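You operate a simulated robot arm through the tools that you are given. There is no shell and no other tool.

You are at the controls of a simulated robot arm. One attempt, no reset.

TASK
Bleed at the white BLEED knob till the foam is gone, pump up to green and shut PUMP.
Fine: shut the knob again; PUMP all the way; never into the red; leave the other levers, the red SET knob and the other pipes alone.

The check looks at the end state, three seconds after you hand in, the way a careful person would. Anything else that was tipped, shoved, dropped, spilled or broken makes it a failure.

THE ROBOT
A 7-joint arm with a two-finger parallel gripper, fixed in place. Base frame: the origin is at the foot of the arm, x ahead of it, y to its left, z up. Readings come in m, rad, newtons and seconds.
With the tool pointing down near the work surface it reaches from about 0.42 to 0.9 m from the base axis. Its first joint turns from -2.496 to 2.496 rad. Payload 3 kg.
Tool frame: the origin (TCP) lies between the finger pads and is the grasp point; the fingertips stand 0.03 m ahead of it; z points along the fingers, y is the line along which they close. Largest opening 0.094 m; finger width 0.028, thickness 0.01; the body of the gripper, 0.05 by 0.096 m, starts 0.055 m behind the TCP.
Orientation is that of the tool frame in the base frame, as [roll, pitch, yaw] about the fixed x, y, z axes, in that order (R = Rz(yaw) Ry(pitch) Rx(roll)). With the fingers straight down and closing along the base's y, the tool's x points along the base's -x, its y along +y and its z along -z.

THE INTERFACE
- The arm moves only by the tool jog_arm. Its argument "targets" is a list of rows, each an object of numbers (a shift or turn left out is 0, a gripper value left out holds the last): "tx", "ty", "tz": the shift along the base's x, y, z in units of 500 mm (1.0 is 500 mm); "ax", "ay", "az": the turn, a rotation vector about the base's x, y, z in units of 45 degrees (1.0 is 45 degrees); "claw": the gripper command, from -1 (fully open) to 1 (shut), values between in proportion. In form: [{"tx": .., "ty": .., "tz": .., "ax": .., "ay": .., "az": .., "claw": ..}, ...]. A call has 1 to 20 rows; each row is the pose to reach, as a shift and turn from the pose commanded when the call began. A call with a number of a shift or a turn outside -1 to 1 is refused whole. A row lasts 0.2 s, in which the tool goes at most 0.05 m and 0.15 rad; a call with a longer step from one row to the next is refused whole, and so is a gripper value outside its range. A pose out of reach is approached as far as the arm can. The call stops where the force on the tool passes 40 N (or 10 N more than at its start, if that is more) or the arm is blocked; 0.2 s more then pass. Each finger travels about 0.072 m/s and halts on what it meets, pressing with about 33 N; the grip force reading is that of the motor and also rises with nothing between the fingers. The clock runs only during rows and for 0.2 s after the last one: add rows that repeat a pose to give the fingers time. The reply holds the time, the measured pose of the TCP, the force on the tool along the base axes, the opening and the grip force, in the units named above and with some noise, with the torque about the TCP (base axes, N m) and any sound that the robot's microphone picked up.
- Cameras (640 x 400 px; columns grow to the right, rows downward): "scene" is fixed at [0.2205, 0.6525, 1.7029]; the picture's right is [-0.71, -0.70, 0.00], its down [-0.52, 0.53, -0.67] and it looks along [0.47, -0.48, -0.74] (base axes); focal length 274 px, centre (320, 200). "wrist" rides on the gripper at [0.076, 0.014, -0.103] in the tool frame; the picture's right is [-0.18, 0.98, 0.00], its down [-0.75, -0.14, -0.64] and it looks along [-0.63, -0.12, 0.77] (tool axes); focal length 243 px, centre (320, 200). There is no depth. A picture from a camera that has moved, and an enlarged one, comes with that camera's place and axes in the base frame and with its lens.
- grab_frame(camera): a new picture of that camera. No time passes.
- enlarge(camera, box): a new picture of the part [left, top, right, bottom] of that camera's present view, enlarged. No time passes.
- job_done(): hands the job in; it is judged then, once.

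Nothing tells you positions but the pictures and the camera data. Unless the task says otherwise, let go and move clear before handing in.

The tools are called after "Call:" as name(argument=value, ...) on one line, values as JSON. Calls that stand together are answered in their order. jog_arm: Moves the arm, as the interface text tells. Its arguments: {"type":"object","properties":{"targets":{"type":"array"}},"required":["targets"]} The other tools are called the same way: grab_frame (camera) takes a picture; enlarge (camera, box) takes an enlarged picture of a part of a camera's view; job_done () hands the job in.

At the start:

```text
t: 0.0
eef_pos: [0.4939, -0.2426, 1.2514]
tool_rot: [-3.141, 0.001, 3.141]
force: [-0.7, -1.3, -0.3]
ft_torque: [-0.04, 0.0, 0.0]
opening: 0.0939
grasp_force: 0.0
```

scene: 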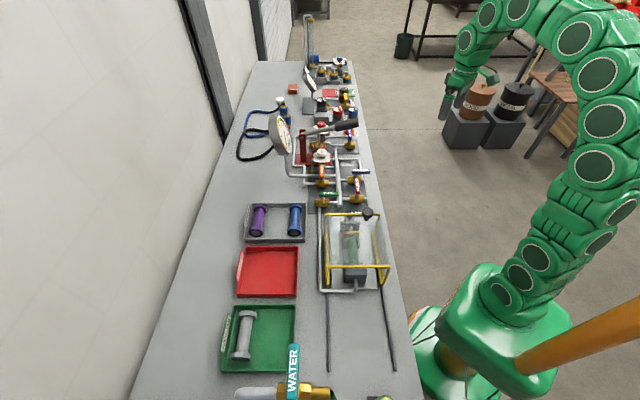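
wrist: 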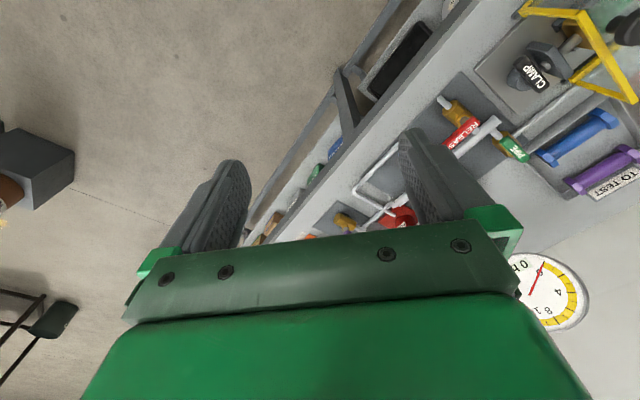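

I see a workbench with several pipe rigs, gauges, levers and a pump. I'll enlarge parts of both views to find the BLEED knob, the PUMP lever and the gauge.

Call:
enlarge(camera="scene", box=[260, 90, 400, 210])

Call:
enlarge(camera="scene", box=[230, 40, 370, 130])

Call:
enlarge(camera="wrist", box=[320, 0, 640, 340])

Call:
enlarge(camera="scene", box=[220, 180, 420, 400])

```text
3.33 times, centred on (330, 150) of scene
camera zoom: at [0.2205, 0.6525, 1.7029], right [-0.71, -0.7, 0.0], down [-0.52, 0.53, -0.67], along [0.47, -0.48, -0.74], focal length 914 px, centre (287, 367)
```

zoom: 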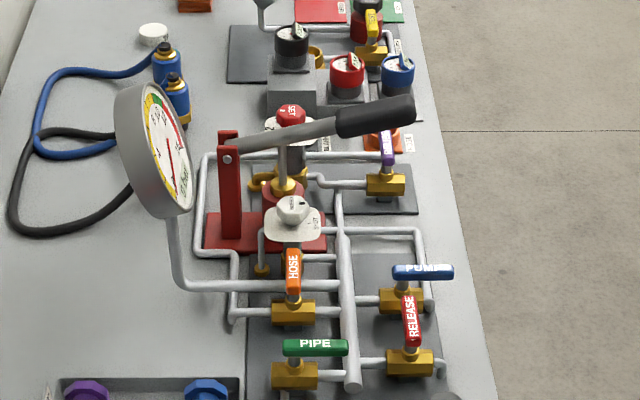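

```text
4.44 times, centred on (300, 85) of scene
camera zoom: at [0.2205, 0.6525, 1.7029], right [-0.71, -0.7, 0.0], down [-0.52, 0.53, -0.67], along [0.47, -0.48, -0.74], focal length 1219 px, centre (409, 711)
```

zoom: 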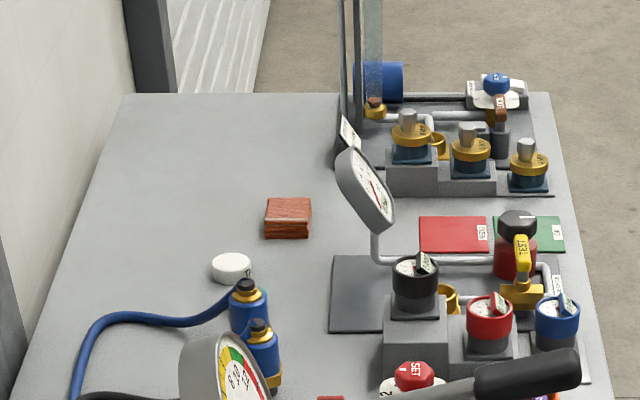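

```text
1.18 times, centred on (480, 170) of wrist
camera zoom: at [0.417, -0.2273, 1.3542], right [0.18, 0.98, 0.0], down [0.75, -0.14, 0.64], along [0.63, -0.12, -0.77], focal length 285 px, centre (132, 235)
```

zoom: 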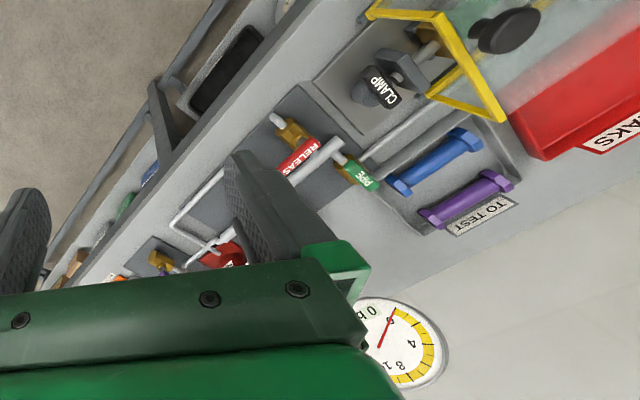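

```text
1.82 times, centred on (320, 290) of scene
camera zoom: at [0.2205, 0.6525, 1.7029], right [-0.71, -0.7, 0.0], down [-0.52, 0.53, -0.67], along [0.47, -0.48, -0.74], focal length 498 px, centre (320, 36)
```

zoom: 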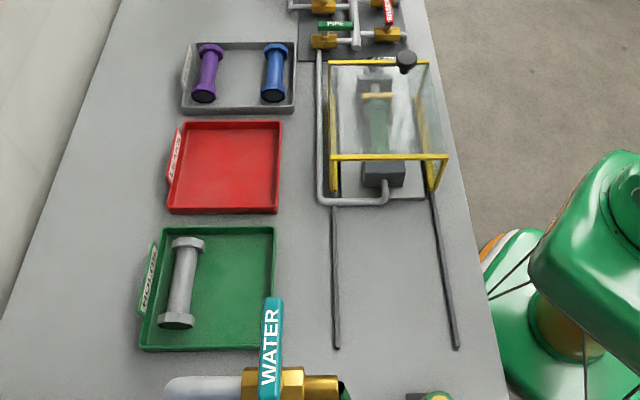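

The first rig has a big hand pump, a gauge, HOSE, PIPE, PUMP and RELEASE levers and a white knob. I need closer looks at the labels and the pipework before I move.

Call:
enlarge(camera="scene", box=[300, 130, 364, 170])

Call:
enlarge(camera="scene", box=[312, 160, 376, 200])

Call:
enlarge(camera="scene", box=[262, 110, 326, 150])

Call:
enlarge(camera="scene", box=[310, 85, 374, 125])

Call:
enlarge(camera="scene", box=[295, 45, 359, 85])

Call:
enlarge(camera="scene", box=[290, 10, 354, 50])

```text
10.00 times, centred on (332, 150) of scene
camera zoom: at [0.2205, 0.6525, 1.7029], right [-0.71, -0.7, 0.0], down [-0.52, 0.53, -0.67], along [0.47, -0.48, -0.74], focal length 2742 px, centre (200, 700)
```

zoom: 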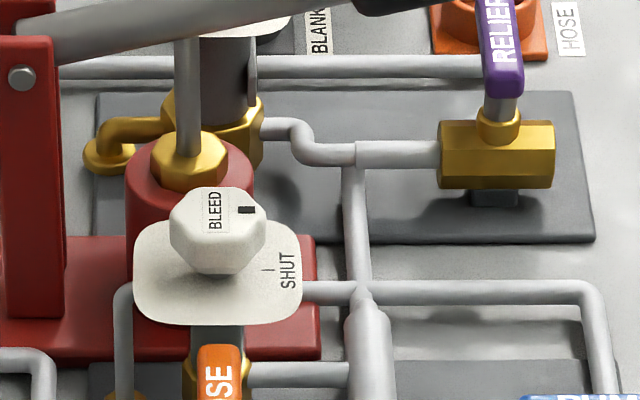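

```text
10.00 times, centred on (344, 180) of scene
camera zoom: at [0.2205, 0.6525, 1.7029], right [-0.71, -0.7, 0.0], down [-0.52, 0.53, -0.67], along [0.47, -0.48, -0.74], focal length 2742 px, centre (80, 400)
```

zoom: 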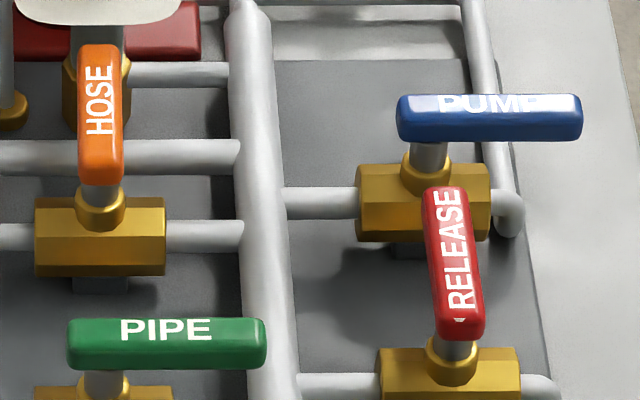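

```text
10.00 times, centred on (294, 130) of scene
camera zoom: at [0.2205, 0.6525, 1.7029], right [-0.71, -0.7, 0.0], down [-0.52, 0.53, -0.67], along [0.47, -0.48, -0.74], focal length 2742 px, centre (580, 900)
```

zoom: 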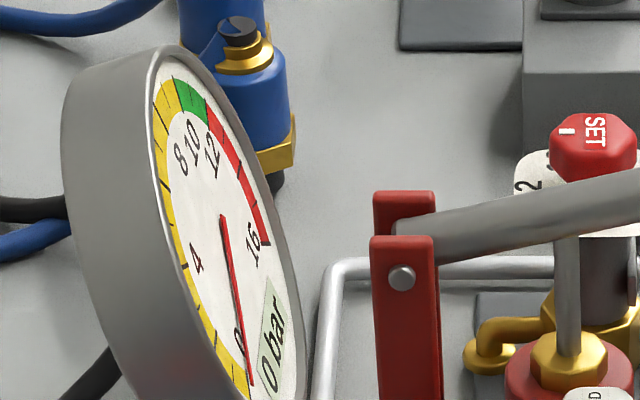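

```text
10.00 times, centred on (342, 105) of scene
camera zoom: at [0.2205, 0.6525, 1.7029], right [-0.71, -0.7, 0.0], down [-0.52, 0.53, -0.67], along [0.47, -0.48, -0.74], focal length 2742 px, centre (100, 1150)
```

zoom: 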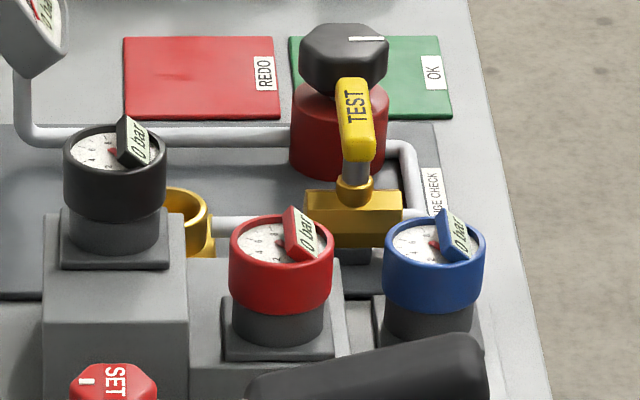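

```text
10.00 times, centred on (327, 65) of scene
camera zoom: at [0.2205, 0.6525, 1.7029], right [-0.71, -0.7, 0.0], down [-0.52, 0.53, -0.67], along [0.47, -0.48, -0.74], focal length 2742 px, centre (250, 1550)
```

zoom: 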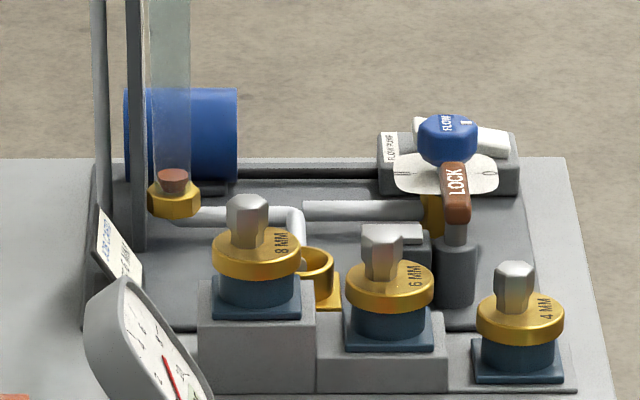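

```text
10.00 times, centred on (322, 30) of scene
camera zoom: at [0.2205, 0.6525, 1.7029], right [-0.71, -0.7, 0.0], down [-0.52, 0.53, -0.67], along [0.47, -0.48, -0.74], focal length 2742 px, centre (300, 1900)
```

zoom: 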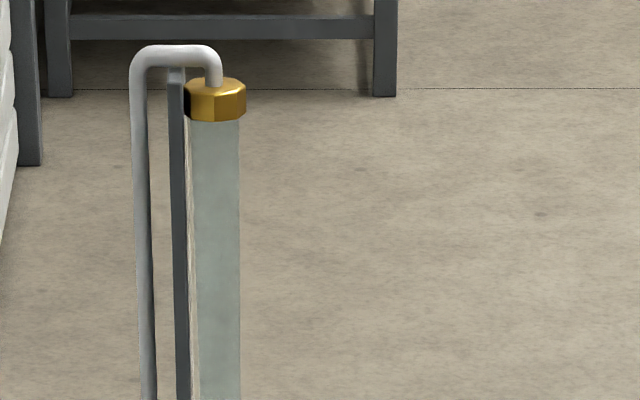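

By triangulation the RELEASE lever is at about (0.655, -0.01, 0.93) and PUMP at about (0.70, -0.085, 0.93). The bench runs diagonally. I'll turn the gripper 45° to look across the rig from the robot's side, staying high.

Call:
jog_arm(targets=[{"az": 0.17, "tz": 0.02}, {"az": 0.34, "tz": 0.04}, {"az": 0.51, "tz": 0.06}, {"az": 0.68, "tz": 0.08}, {"az": 0.85, "tz": 0.1}, {"az": 1.0, "tz": 0.1}])

Call:
grab_frame(camera="wrist")

Call:
grab_frame(camera="scene")

```text
t: 1.4
eef_pos: [0.4938, -0.2416, 1.3019]
tool_rot: [-3.14, 0.001, -2.355]
force: [0.5, 0.2, 0.2]
ft_torque: [0.0, 0.0, 0.01]
opening: 0.0939
grasp_force: 0.1
```

```text
taken
camera wrist: at [0.4292, -0.2852, 1.4041], right [-0.57, 0.82, 0.0], down [0.63, 0.43, 0.64], along [0.53, 0.36, -0.77], focal length 243 px, centre (320, 200)
```

wrist: 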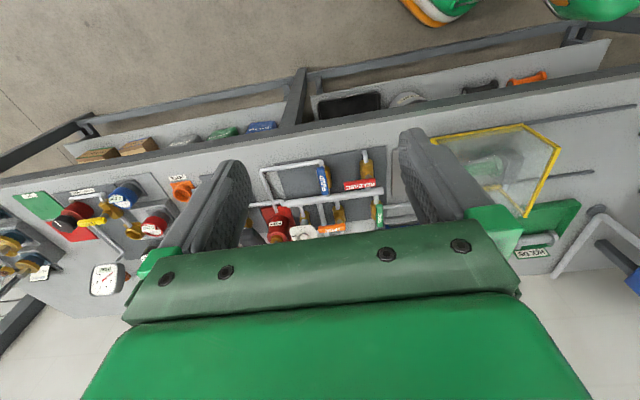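

```text
taken
```

scene: 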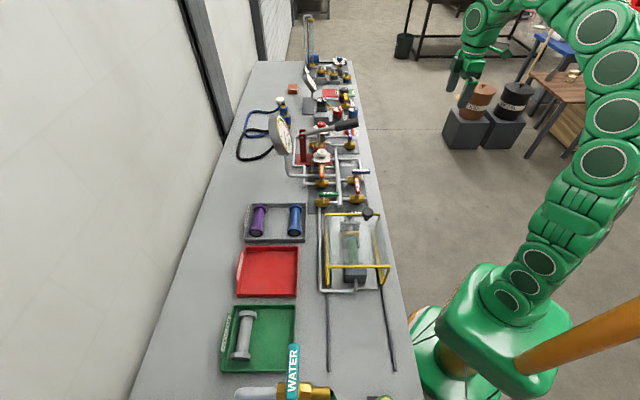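

The bench is now in the wrist view, with the rig between the fingers. I'll enlarge it to measure positions.

Call:
enlarge(camera="wrist", box=[240, 140, 400, 240])

Call:
enlarge(camera="wrist", box=[60, 160, 220, 260])

```text
4.00 times, centred on (320, 190) of wrist
camera zoom: at [0.4292, -0.2852, 1.4041], right [-0.57, 0.82, 0.0], down [0.63, 0.43, 0.64], along [0.53, 0.36, -0.77], focal length 970 px, centre (320, 240)
```

zoom: 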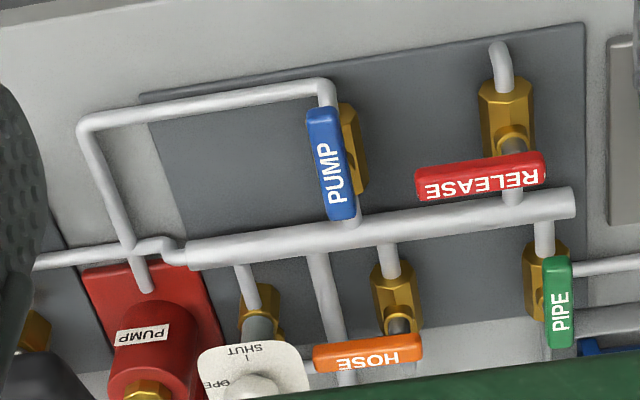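

```text
4.00 times, centred on (140, 210) of wrist
camera zoom: at [0.4292, -0.2852, 1.4041], right [-0.57, 0.82, 0.0], down [0.63, 0.43, 0.64], along [0.53, 0.36, -0.77], focal length 970 px, centre (1040, 160)
```

zoom: 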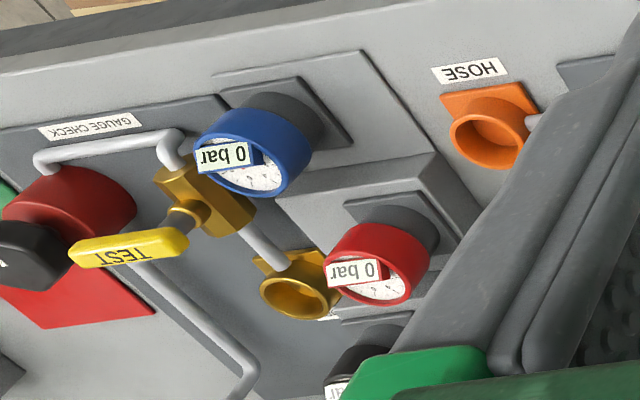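

PUMP's lever is centred at about (0.706, -0.090, 0.925), and the BLEED knob is at about (0.876, -0.033, 0.95). Both go counter-clockwise: PUMP to shut and BLEED to open. Next I'll move along the bench for a view of the pump handle and knob.

Call:
jog_arm(targets=[{"tx": 0.08, "ty": -0.02}, {"tx": 0.16, "ty": -0.04}, {"tx": 0.24, "ty": -0.06}, {"tx": 0.32, "ty": -0.08}, {"tx": 0.4, "ty": -0.1}])

Call:
grab_frame(camera="wrist")

Call:
grab_frame(camera="scene")

```text
t: 2.6
eef_pos: [0.6512, -0.2988, 1.2384]
tool_rot: [3.14, 0.001, -2.355]
force: [0.8, -0.3, 0.5]
ft_torque: [-0.01, -0.05, -0.01]
opening: 0.094
grasp_force: 0.1
out of reach, approached as far as the arm can: row 3, 4, 5
```

```text
taken
camera wrist: at [0.5878, -0.3432, 1.3412], right [-0.56, 0.83, 0.0], down [0.63, 0.43, 0.64], along [0.53, 0.36, -0.77], focal length 243 px, centre (320, 200)
```

wrist: 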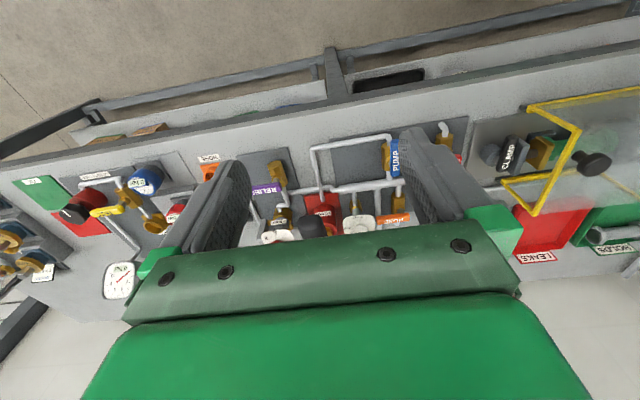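

```text
taken
```

scene: 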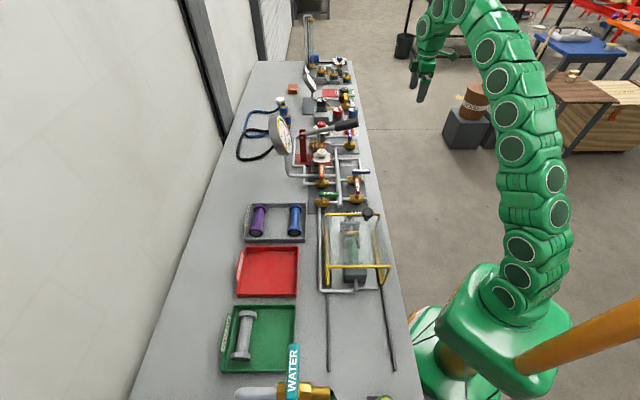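

The full shift was out of reach at that height. I'll enlarge what I can see now to measure the handle and knob.

Call:
enlarge(camera="wrist", box=[240, 140, 432, 260])

Call:
enlarge(camera="wrist", box=[255, 190, 351, 250])

Call:
enlarge(camera="scene", box=[290, 100, 370, 150])

```text
3.33 times, centred on (336, 200) of wrist
camera zoom: at [0.5878, -0.3432, 1.3412], right [-0.56, 0.83, 0.0], down [0.63, 0.43, 0.64], along [0.53, 0.36, -0.77], focal length 809 px, centre (267, 200)
```

zoom: 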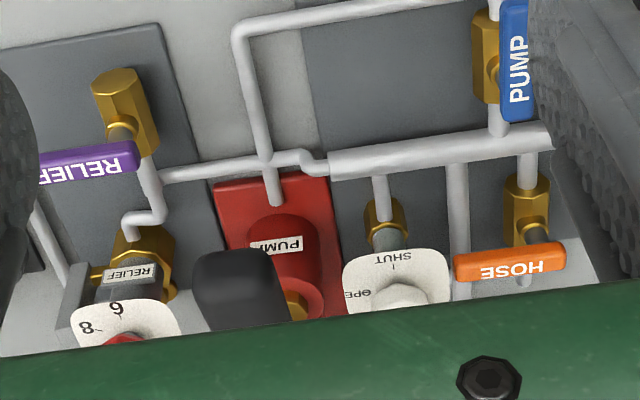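

```text
6.67 times, centred on (303, 220) of wrist
camera zoom: at [0.5878, -0.3432, 1.3412], right [-0.56, 0.83, 0.0], down [0.63, 0.43, 0.64], along [0.53, 0.36, -0.77], focal length 1618 px, centre (433, 67)
```

zoom: 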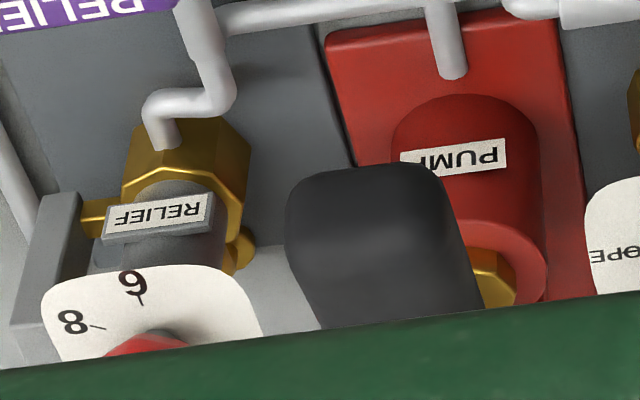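

```text
8.00 times, centred on (330, 125) of scene
camera zoom: at [0.2205, 0.6525, 1.7029], right [-0.71, -0.7, 0.0], down [-0.52, 0.53, -0.67], along [0.47, -0.48, -0.74], focal length 2194 px, centre (240, 800)
```

zoom: 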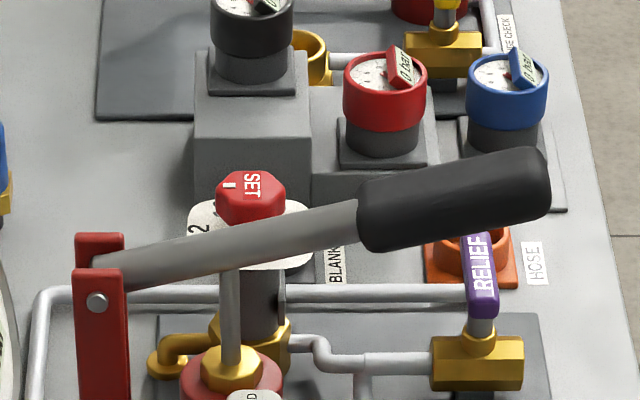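

The pump handle's grip tip is at about (0.833, -0.196, 1.05). The handle runs back to a pivot near (1.0, -0.03, 0.98). I'll lower the arm in front of the bench to get back within reach and check how the pose reference behaves.

Call:
jog_arm(targets=[{"tz": -0.1}, {"tz": -0.2}, {"tz": -0.26}, {"tz": -0.26}])

```text
t: 3.6
eef_pos: [0.653, -0.2996, 1.1061]
tool_rot: [3.141, 0.0, -2.357]
force: [0.4, 0.6, -0.6]
ft_torque: [-0.05, 0.0, -0.03]
opening: 0.094
grasp_force: 0.0
```

The reference is the pose actually reached, so I can keep working from the readings. Now I'll move to in front of the knob for a closer look.

Call:
jog_arm(targets=[{"tz": 0.09}, {"tx": 0.03, "ty": 0.08, "tz": 0.12}, {"tx": 0.06, "ty": 0.16, "tz": 0.12}, {"tx": 0.09, "ty": 0.24, "tz": 0.12}, {"tx": 0.1, "ty": 0.28, "tz": 0.12}])

Call:
grab_frame(camera="wrist")

Call:
grab_frame(camera="scene")

```text
t: 4.8
eef_pos: [0.7036, -0.1613, 1.1668]
tool_rot: [3.141, 0.001, -2.357]
force: [-0.2, -0.9, 0.2]
ft_torque: [-0.01, 0.0, 0.0]
opening: 0.0938
grasp_force: 0.1
```

```text
taken
camera wrist: at [0.6389, -0.2036, 1.2698], right [-0.56, 0.83, 0.0], down [0.63, 0.43, 0.64], along [0.53, 0.36, -0.77], focal length 243 px, centre (320, 200)
```

wrist: 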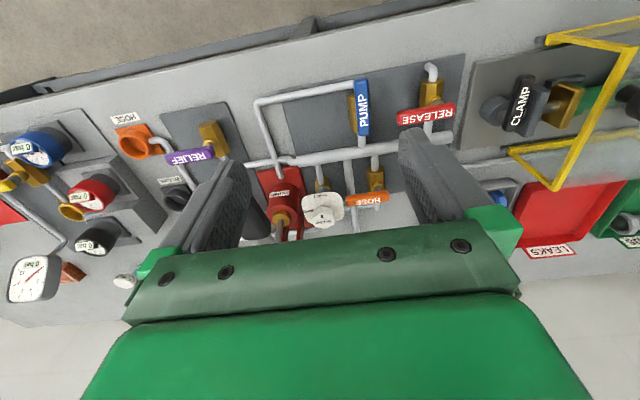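

```text
taken
```

scene: 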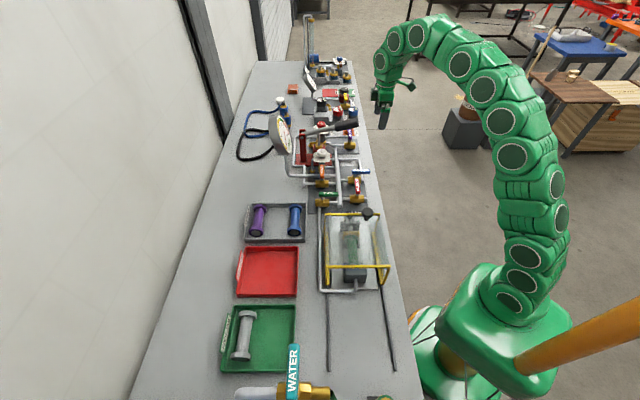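

Call:
enlarge(camera="wrist", box=[256, 170, 368, 240])

Call:
enlarge(camera="wrist", box=[296, 180, 352, 235])

Call:
enlarge(camera="wrist", box=[220, 60, 460, 210])

```text
5.71 times, centred on (312, 205) of wrist
camera zoom: at [0.6389, -0.2036, 1.2698], right [-0.56, 0.83, 0.0], down [0.63, 0.43, 0.64], along [0.53, 0.36, -0.77], focal length 1386 px, centre (366, 171)
```

zoom: 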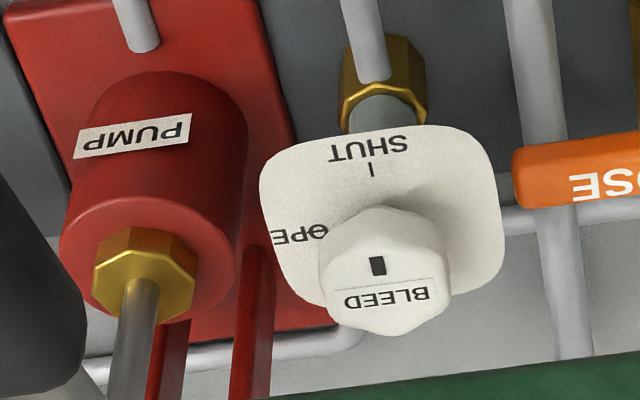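

```text
7.27 times, centred on (324, 208) of wrist
camera zoom: at [0.6389, -0.2036, 1.2698], right [-0.56, 0.83, 0.0], down [0.63, 0.43, 0.64], along [0.53, 0.36, -0.77], focal length 1764 px, centre (291, 146)
```

zoom: 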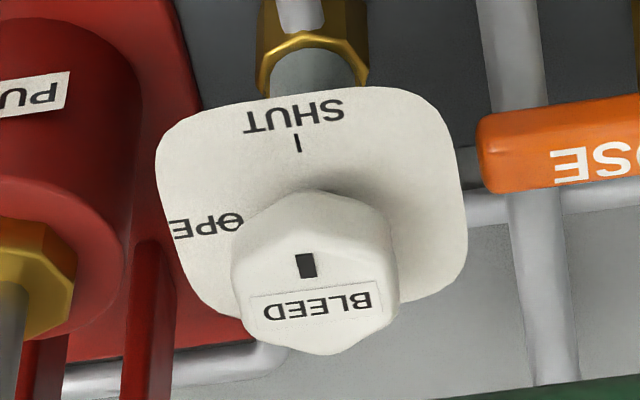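

```text
2.67 times, centred on (340, 135) of wrist
camera zoom: at [0.6389, -0.2036, 1.2698], right [-0.56, 0.83, 0.0], down [0.63, 0.43, 0.64], along [0.53, 0.36, -0.77], focal length 647 px, centre (267, 373)
```

zoom: 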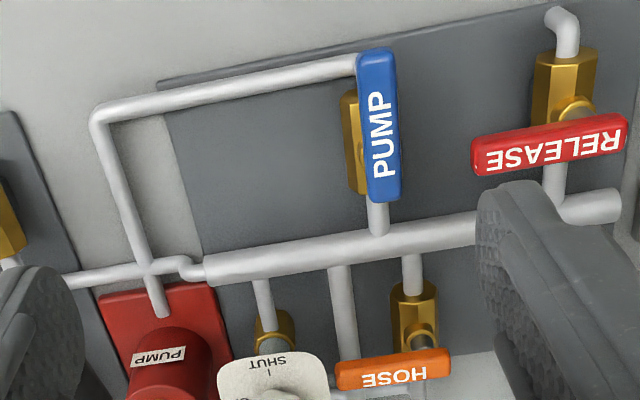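

The BLEED knob's top is at about (0.880, -0.033, 0.966) on a vertical axis, with the plate at z≈0.935. Its pointer is at SHUT and OPEN is 90° counter-clockwise. I'll look for where the foam shows.

Call:
enlarge(camera="wrist", box=[304, 168, 344, 198])

Call:
enlarge(camera="scene", box=[304, 145, 336, 175])

Call:
enlarge(camera="wrist", box=[250, 190, 360, 245])

```text
13.33 times, centred on (324, 183) of wrist
camera zoom: at [0.6389, -0.2036, 1.2698], right [-0.56, 0.83, 0.0], down [0.63, 0.43, 0.64], along [0.53, 0.36, -0.77], focal length 3235 px, centre (267, 427)
```

zoom: 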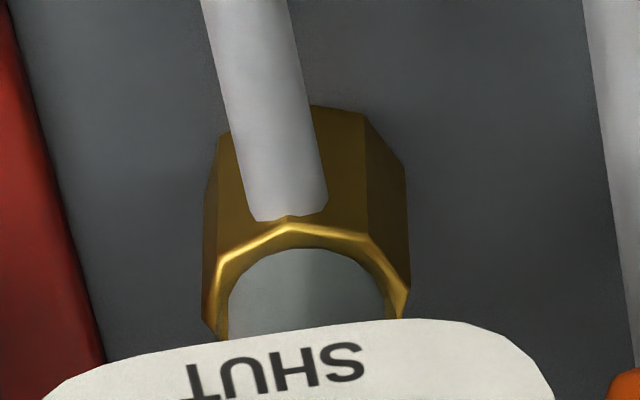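

```text
13.33 times, centred on (320, 160) of scene
camera zoom: at [0.2205, 0.6525, 1.7029], right [-0.71, -0.7, 0.0], down [-0.52, 0.53, -0.67], along [0.47, -0.48, -0.74], focal length 3656 px, centre (320, 733)
```

zoom: 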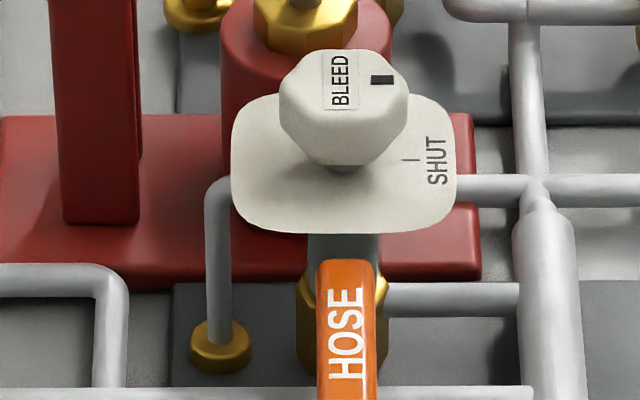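

```text
5.82 times, centred on (305, 218) of wrist
camera zoom: at [0.6389, -0.2036, 1.2698], right [-0.56, 0.83, 0.0], down [0.63, 0.43, 0.64], along [0.53, 0.36, -0.77], focal length 1412 px, centre (407, 98)
```

zoom: 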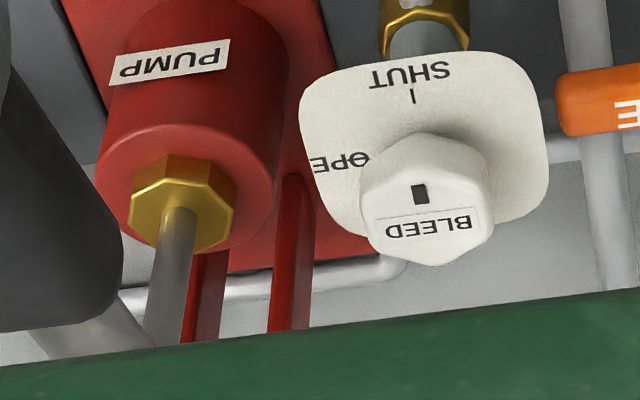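

The sight glass appears to be the glass stub under the white plate. I'll drop to just above knob height in front of the rig, part-close the fingers, and extend toward the knob to test the reach.

Call:
jog_arm(targets=[{"tx": 0.02, "ty": -0.02, "tz": -0.08, "claw": -0.4}, {"tx": 0.046, "ty": -0.048, "tz": -0.16, "claw": -0.4}, {"tx": 0.046, "ty": -0.048, "tz": -0.24, "claw": -0.4}, {"tx": 0.046, "ty": -0.048, "tz": -0.31, "claw": -0.4}, {"tx": 0.1, "ty": 0.006, "tz": -0.31, "claw": -0.4}, {"tx": 0.154, "ty": 0.06, "tz": -0.31, "claw": -0.4}, {"tx": 0.212, "ty": 0.118, "tz": -0.31, "claw": -0.4}])

Call:
grab_frame(camera="wrist")

Call:
grab_frame(camera="scene")

```text
t: 6.4
eef_pos: [0.8088, -0.1009, 1.0133]
tool_rot: [-3.141, 0.0, -2.355]
force: [-0.3, 0.6, 0.1]
ft_torque: [0.03, 0.0, -0.03]
opening: 0.0657
grasp_force: 0.1
```

```text
taken
camera wrist: at [0.7447, -0.1448, 1.1157], right [-0.56, 0.83, 0.0], down [0.63, 0.43, 0.64], along [0.53, 0.36, -0.77], focal length 243 px, centre (320, 200)
```

wrist: 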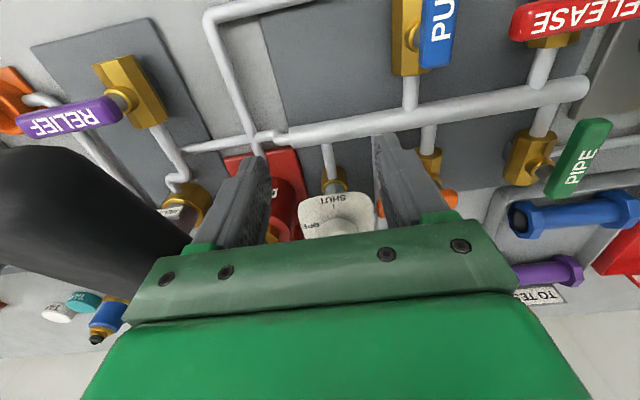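

```text
taken
```

scene: 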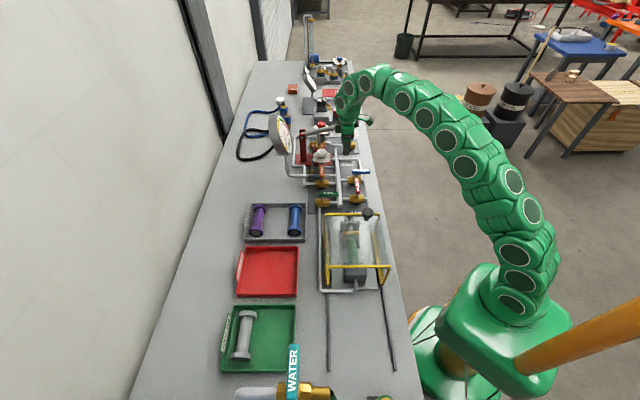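

No contact, and the sight glass should be close to view now. I'll enlarge it.

Call:
enlarge(camera="wrist", box=[280, 160, 380, 245])

Call:
enlarge(camera="scene", box=[290, 100, 386, 180])

```text
4.71 times, centred on (330, 202) of wrist
camera zoom: at [0.7447, -0.1448, 1.1157], right [-0.56, 0.83, 0.0], down [0.63, 0.43, 0.64], along [0.53, 0.36, -0.77], focal length 1142 px, centre (273, 188)
```

zoom: 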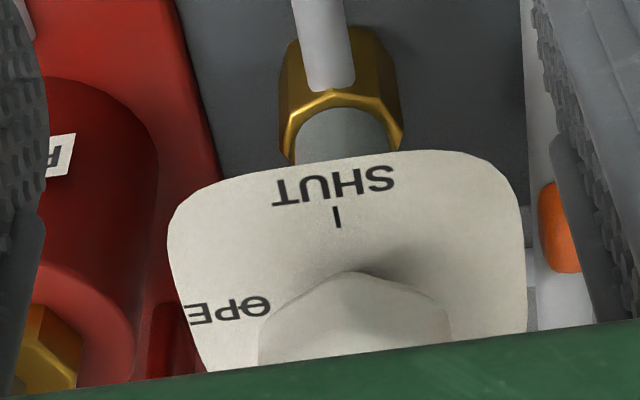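

```text
5.00 times, centred on (338, 140) of scene
camera zoom: at [0.2205, 0.6525, 1.7029], right [-0.71, -0.7, 0.0], down [-0.52, 0.53, -0.67], along [0.47, -0.48, -0.74], focal length 1371 px, centre (230, 500)
```

zoom: 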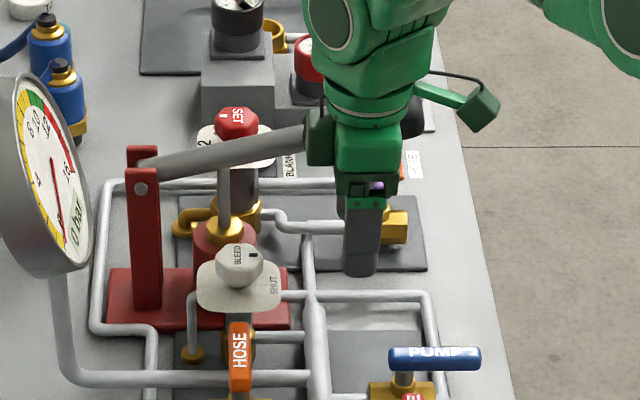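

The pump handle runs close beside the gripper. To turn the knob 90° near the edge of reach, I'll start from a grip turned back 90° with a slight outward tilt. First I'll shift away from the handle and rotate.

Call:
jog_arm(targets=[{"tx": -0.04, "ty": 0.04, "tz": 0.04}, {"tx": -0.06, "ty": 0.06, "tz": 0.06, "az": -0.15}, {"tx": -0.06, "ty": 0.06, "tz": 0.06, "az": -0.33}, {"tx": -0.06, "ty": 0.06, "tz": 0.06, "az": -0.51}, {"tx": -0.06, "ty": 0.06, "tz": 0.06, "az": -0.69}, {"tx": -0.06, "ty": 0.06, "tz": 0.06, "az": -0.87}, {"tx": -0.06, "ty": 0.06, "tz": 0.06, "az": -1.0}])

Call:
jog_arm(targets=[{"az": -0.17}, {"az": -0.34}, {"az": -0.51}, {"az": -0.68}, {"az": -0.85}, {"az": -1.0}])

Call:
jog_arm(targets=[{"ax": -0.12, "ay": -0.12}, {"ax": -0.24, "ay": -0.24}, {"ax": -0.31, "ay": -0.31}])

Call:
grab_frame(camera="wrist")

Call:
grab_frame(camera="scene")

```text
t: 8.0
eef_pos: [0.7795, -0.0712, 1.0418]
tool_rot: [-3.141, 0.001, 3.141]
force: [-0.3, 0.6, 0.7]
ft_torque: [0.03, -0.02, 0.03]
opening: 0.066
grasp_force: 0.1
```

```text
t: 9.4
eef_pos: [0.7783, -0.0716, 1.0411]
tool_rot: [-3.141, -0.001, 2.354]
force: [0.7, 0.3, 0.2]
ft_torque: [-0.01, -0.04, 0.0]
opening: 0.0656
grasp_force: 0.1
```

```text
t: 10.2
eef_pos: [0.7795, -0.0704, 1.0404]
tool_rot: [-3.141, 0.345, 2.355]
force: [-0.6, 0.6, 0.7]
ft_torque: [-0.02, 0.01, 0.0]
opening: 0.0661
grasp_force: 0.0
```

```text
taken
camera wrist: at [0.713, 0.0141, 1.1129], right [0.82, 0.57, 0.06], down [0.25, -0.45, 0.86], along [0.52, -0.69, -0.51], focal length 243 px, centre (320, 200)
```

wrist: 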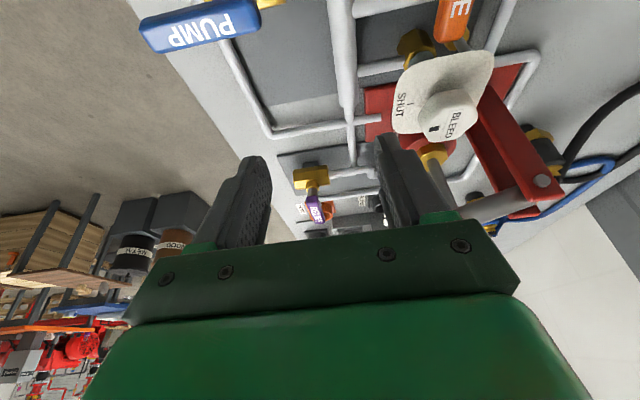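

```text
taken
```

scene: 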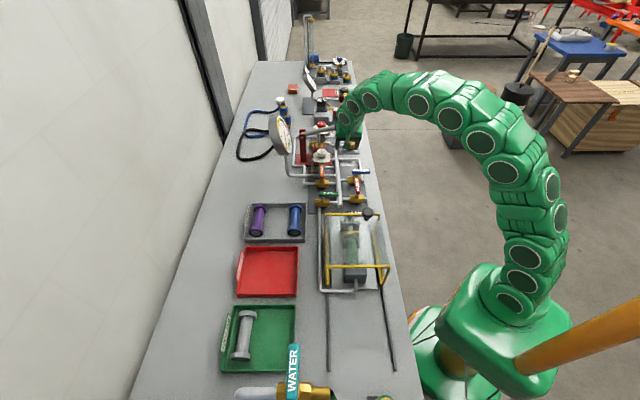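

This is a clear view of the knob. I'll enlarge it to refine the position.

Call:
enlarge(camera="wrist", box=[380, 40, 508, 160])

Call:
enlarge(camera="scene", box=[300, 100, 396, 180])

```text
3.33 times, centred on (444, 100) of wrist
camera zoom: at [0.713, 0.0141, 1.1129], right [0.82, 0.57, 0.06], down [0.25, -0.45, 0.86], along [0.52, -0.69, -0.51], focal length 809 px, centre (-93, 533)
```

zoom: 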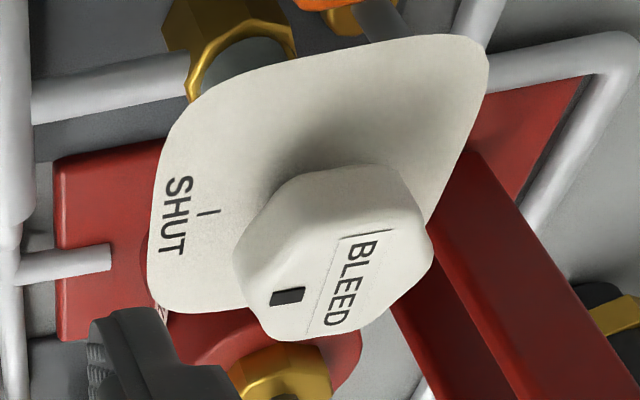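

```text
5.00 times, centred on (348, 140) of scene
camera zoom: at [0.2205, 0.6525, 1.7029], right [-0.71, -0.7, 0.0], down [-0.52, 0.53, -0.67], along [0.47, -0.48, -0.74], focal length 1371 px, centre (180, 500)
```

zoom: 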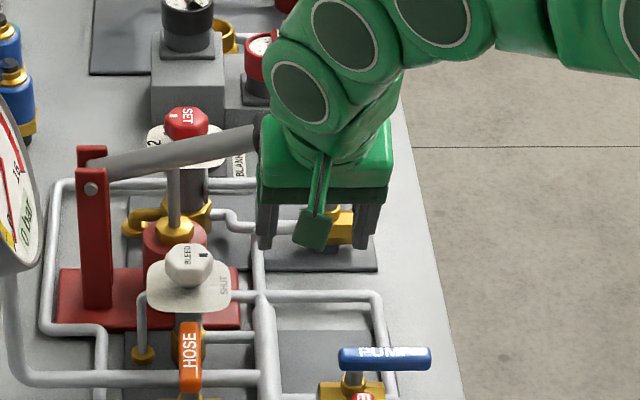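

The knob centre is at about (0.882, -0.033) with the plate at z≈0.936. I'll hover the open fingers over the knob.

Call:
jog_arm(targets=[{"tx": 0.065, "ty": 0.028, "tz": 0.0}, {"tx": 0.13, "ty": 0.057, "tz": 0.0}, {"tx": 0.195, "ty": 0.085, "tz": -0.02}, {"tx": 0.195, "ty": 0.085, "tz": -0.04}])

Call:
grab_frame(camera="wrist")

Call:
enlarge(camera="scene", box=[270, 100, 366, 180])

```text
t: 11.2
eef_pos: [0.8771, -0.0279, 1.0225]
tool_rot: [-3.141, 0.346, 2.356]
force: [-0.8, 0.4, 0.9]
ft_torque: [-0.01, -0.01, -0.01]
opening: 0.0658
grasp_force: 0.1
```

```text
taken
camera wrist: at [0.8116, 0.0573, 1.0936], right [0.82, 0.57, 0.06], down [0.25, -0.45, 0.86], along [0.52, -0.69, -0.51], focal length 243 px, centre (320, 200)
```

wrist: 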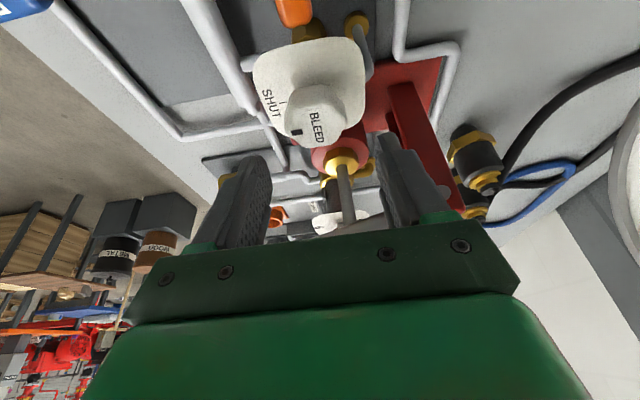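

```text
5.00 times, centred on (318, 140) of scene
camera zoom: at [0.2205, 0.6525, 1.7029], right [-0.71, -0.7, 0.0], down [-0.52, 0.53, -0.67], along [0.47, -0.48, -0.74], focal length 1371 px, centre (330, 500)
```

zoom: 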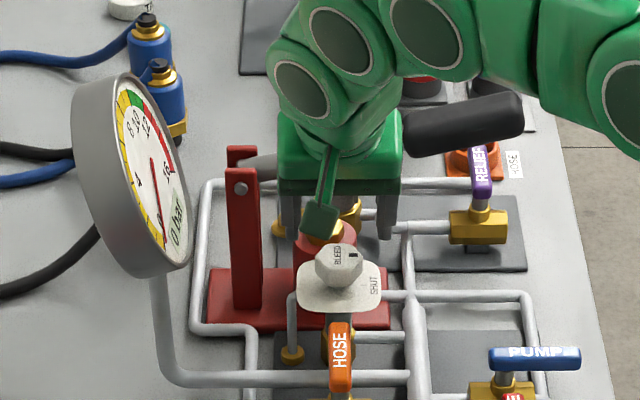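

The gripper is over the knob with no contact. I'll lower so the tips stay just above the plate, then check before closing.

Call:
jog_arm(targets=[{"tz": -0.03}, {"tz": -0.06}, {"tz": -0.084}, {"tz": -0.084}])

Call:
grab_frame(camera="wrist")

Call:
enlarge(camera="scene", box=[290, 125, 354, 175])

```text
t: 12.2
eef_pos: [0.8762, -0.0284, 0.9808]
tool_rot: [3.14, 0.345, 2.356]
force: [0.1, 0.4, -0.1]
ft_torque: [-0.01, -0.02, -0.01]
opening: 0.0657
grasp_force: 0.1
```

```text
taken
camera wrist: at [0.8111, 0.0573, 1.0519], right [0.82, 0.57, 0.06], down [0.25, -0.45, 0.86], along [0.52, -0.69, -0.51], focal length 243 px, centre (320, 200)
```

wrist: 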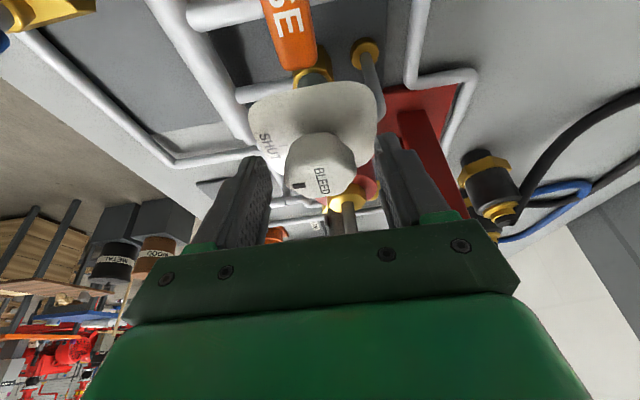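

```text
8.00 times, centred on (322, 150) of scene
camera zoom: at [0.2205, 0.6525, 1.7029], right [-0.71, -0.7, 0.0], down [-0.52, 0.53, -0.67], along [0.47, -0.48, -0.74], focal length 2194 px, centre (304, 600)
```

zoom: 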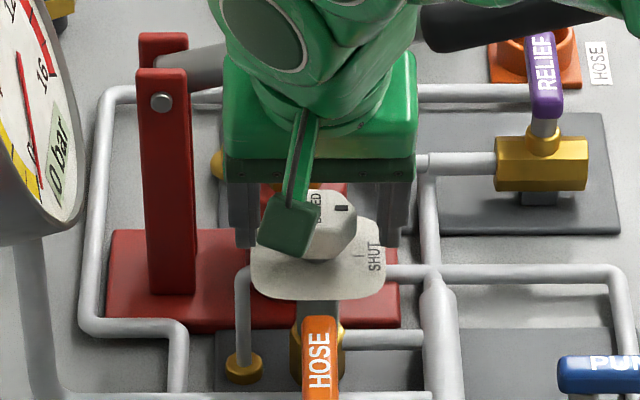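

Call:
enlarge(camera="wrist", box=[220, 70, 428, 250])

```text
2.22 times, centred on (324, 160) of wrist
camera zoom: at [0.8111, 0.0573, 1.0519], right [0.82, 0.57, 0.06], down [0.25, -0.45, 0.86], along [0.52, -0.69, -0.51], focal length 539 px, centre (311, 289)
```

zoom: 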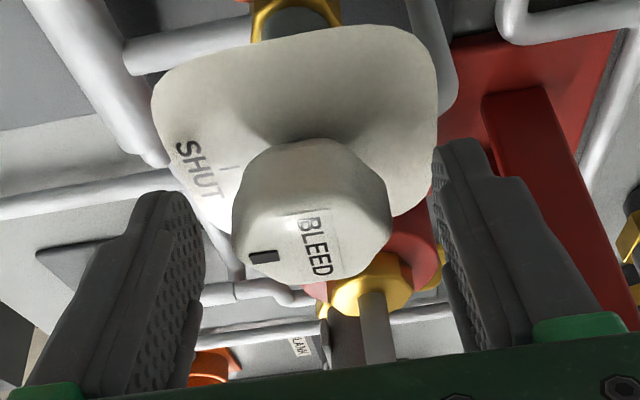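

The knob is centred between the fingers. Closing on it now.

Call:
jog_arm(targets=[{"claw": 0.3}, {"claw": 1.0}, {"claw": 1.0}, {"claw": 1.0}])

Call:
grab_frame(camera="wrist")

```text
t: 13.2
eef_pos: [0.8772, -0.0285, 0.9806]
tool_rot: [3.141, 0.344, 2.357]
force: [1.3, -1.0, -0.3]
ft_torque: [0.05, 0.02, 0.01]
opening: 0.0394
grasp_force: 44.7
```

```text
taken
camera wrist: at [0.811, 0.0573, 1.0519], right [0.82, 0.57, 0.06], down [0.25, -0.45, 0.86], along [0.52, -0.69, -0.51], focal length 243 px, centre (320, 200)
```

wrist: 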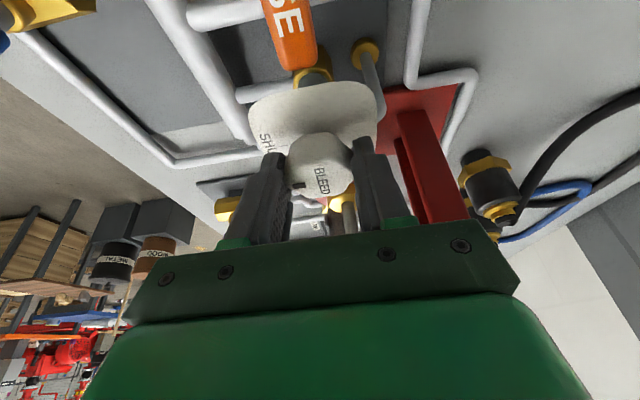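

The grip is firm at 39 mm with little side load. I'll turn the knob 45° counter-clockwise about its own axis first.

Call:
jog_arm(targets=[{"az": 0.17, "tx": -0.0013, "ty": -0.0013}, {"az": 0.34, "tx": -0.0023, "ty": -0.003}, {"az": 0.51, "tx": -0.003, "ty": -0.0047}, {"az": 0.68, "tx": -0.0036, "ty": -0.0065}, {"az": 0.85, "tx": -0.004, "ty": -0.0083}, {"az": 1.0, "tx": -0.0041, "ty": -0.01}])

Call:
grab_frame(camera="wrist")

Call:
enlarge(camera="scene", box=[260, 100, 356, 180])

```text
t: 14.6
eef_pos: [0.8743, -0.0323, 0.9808]
tool_rot: [3.141, 0.347, -3.139]
force: [29.9, 16.2, 0.1]
ft_torque: [0.44, -0.67, 0.08]
opening: 0.0398
grasp_force: 44.8
```

```text
taken
camera wrist: at [0.7678, -0.0177, 1.0519], right [0.17, 0.98, 0.06], down [0.49, -0.14, 0.86], along [0.85, -0.12, -0.51], focal length 243 px, centre (320, 200)
```

wrist: 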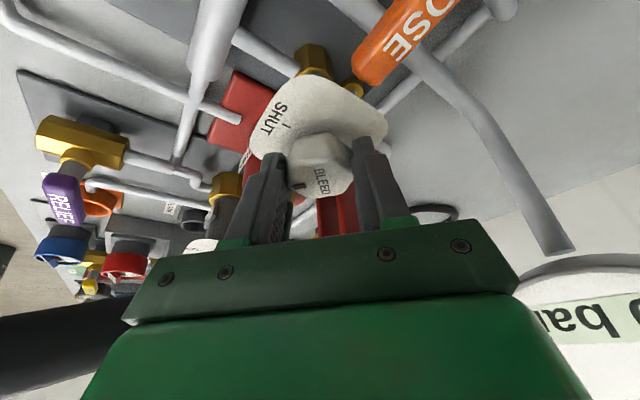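

```text
5.00 times, centred on (308, 140) of scene
camera zoom: at [0.2205, 0.6525, 1.7029], right [-0.71, -0.7, 0.0], down [-0.52, 0.53, -0.67], along [0.47, -0.48, -0.74], focal length 1371 px, centre (380, 500)
```

zoom: 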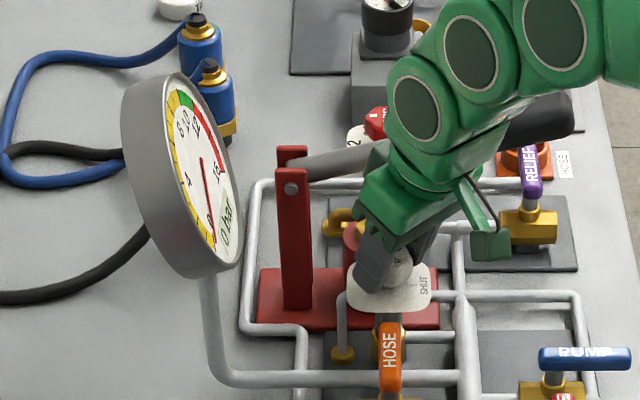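

The knob has turned 45° with the grip, but there's about 34 N of side load because my turning centre is slightly off. I'll nudge the tool to relieve it.

Call:
jog_arm(targets=[{"tx": 0.002, "ty": 0.002}, {"tx": 0.004, "ty": 0.004}, {"tx": 0.004, "ty": 0.004}])

```text
t: 15.4
eef_pos: [0.8745, -0.0323, 0.9809]
tool_rot: [3.141, 0.341, -3.141]
force: [-34.1, 4.9, 18.8]
ft_torque: [0.13, 1.02, 0.03]
opening: 0.0393
grasp_force: 44.6
```

Call:
jog_arm(targets=[{"tx": -0.001, "ty": 0.001}, {"tx": -0.002, "ty": 0.001}, {"tx": -0.002, "ty": 0.001}])

```text
t: 16.2
eef_pos: [0.8745, -0.032, 0.9803]
tool_rot: [-3.141, 0.343, -3.14]
force: [-21.3, -10.5, 11.5]
ft_torque: [-0.3, 0.33, -0.08]
opening: 0.0395
grasp_force: 45.5
```

Call:
jog_arm(targets=[{"tx": -0.001, "ty": -0.0008}, {"tx": -0.002, "ty": -0.0008, "tz": -0.0005}, {"tx": -0.002, "ty": -0.0008, "tz": -0.0005}])

```text
t: 17.0
eef_pos: [0.8746, -0.0329, 0.9801]
tool_rot: [-3.142, 0.346, 3.141]
force: [17.8, -14.1, -0.2]
ft_torque: [-0.33, -1.04, -0.04]
opening: 0.0394
grasp_force: 44.1
```

Call:
jog_arm(targets=[{"az": 0.16, "tx": 0.0012, "ty": -0.0008}, {"az": 0.33, "tx": 0.0014, "ty": -0.0016}, {"az": 0.5, "tx": 0.0016, "ty": -0.0024}, {"az": 0.5, "tx": 0.0016, "ty": -0.0024}])

```text
t: 18.0
eef_pos: [0.8756, -0.0332, 0.9797]
tool_rot: [-3.141, 0.345, -2.747]
force: [11.3, -20.6, 5.2]
ft_torque: [-0.31, -0.39, -0.11]
opening: 0.0394
grasp_force: 45.0
```

Call:
jog_arm(targets=[{"az": 0.16, "tx": 0.001, "ty": -0.0022}, {"az": 0.33, "tx": 0.0013, "ty": -0.003}, {"az": 0.5, "tx": 0.0016, "ty": -0.0038}, {"az": 0.5, "tx": 0.0016, "ty": -0.0038}])

Call:
grab_frame(camera="wrist")

Call:
enlarge(camera="scene", box=[260, 100, 356, 180])

```text
t: 19.0
eef_pos: [0.8764, -0.0359, 0.9799]
tool_rot: [-3.139, 0.347, -2.356]
force: [24.0, -30.1, 7.3]
ft_torque: [-0.43, -0.79, -0.7]
opening: 0.0396
grasp_force: 45.3
```

```text
taken
camera wrist: at [0.7903, -0.1004, 1.0516], right [-0.57, 0.82, 0.06], down [0.45, 0.25, 0.86], along [0.69, 0.52, -0.51], focal length 243 px, centre (320, 200)
```

wrist: 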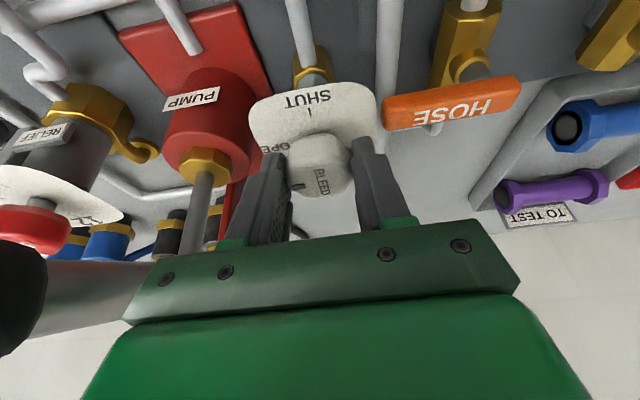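

```text
5.00 times, centred on (308, 140) of scene
camera zoom: at [0.2205, 0.6525, 1.7029], right [-0.71, -0.7, 0.0], down [-0.52, 0.53, -0.67], along [0.47, -0.48, -0.74], focal length 1371 px, centre (380, 500)
```

zoom: 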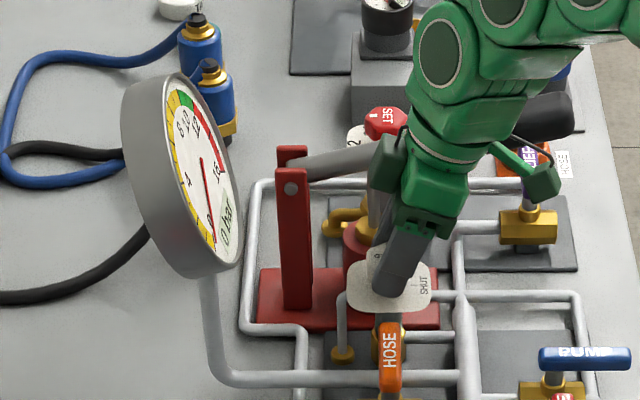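

The knob has come round to OPEN and I feel the end stop (torque -0.7). I'll release, lift straight up and back off toward the robot, then verify.

Call:
jog_arm(targets=[{"claw": -0.4}, {"claw": -0.4}, {"claw": -0.4}, {"tz": 0.04, "claw": -0.4}, {"tz": 0.09, "claw": -0.4}])

Call:
grab_frame(camera="wrist")

```text
t: 20.2
eef_pos: [0.875, -0.0346, 1.0249]
tool_rot: [3.139, 0.345, -2.356]
force: [0.2, 0.4, 0.0]
ft_torque: [0.02, -0.01, 0.01]
opening: 0.0657
grasp_force: 0.1
```

```text
taken
camera wrist: at [0.7896, -0.0994, 1.0959], right [-0.57, 0.82, 0.06], down [0.45, 0.25, 0.86], along [0.69, 0.52, -0.51], focal length 243 px, centre (320, 200)
```

wrist: 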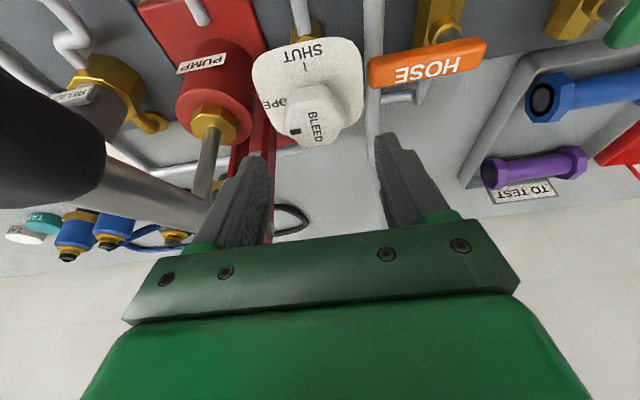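

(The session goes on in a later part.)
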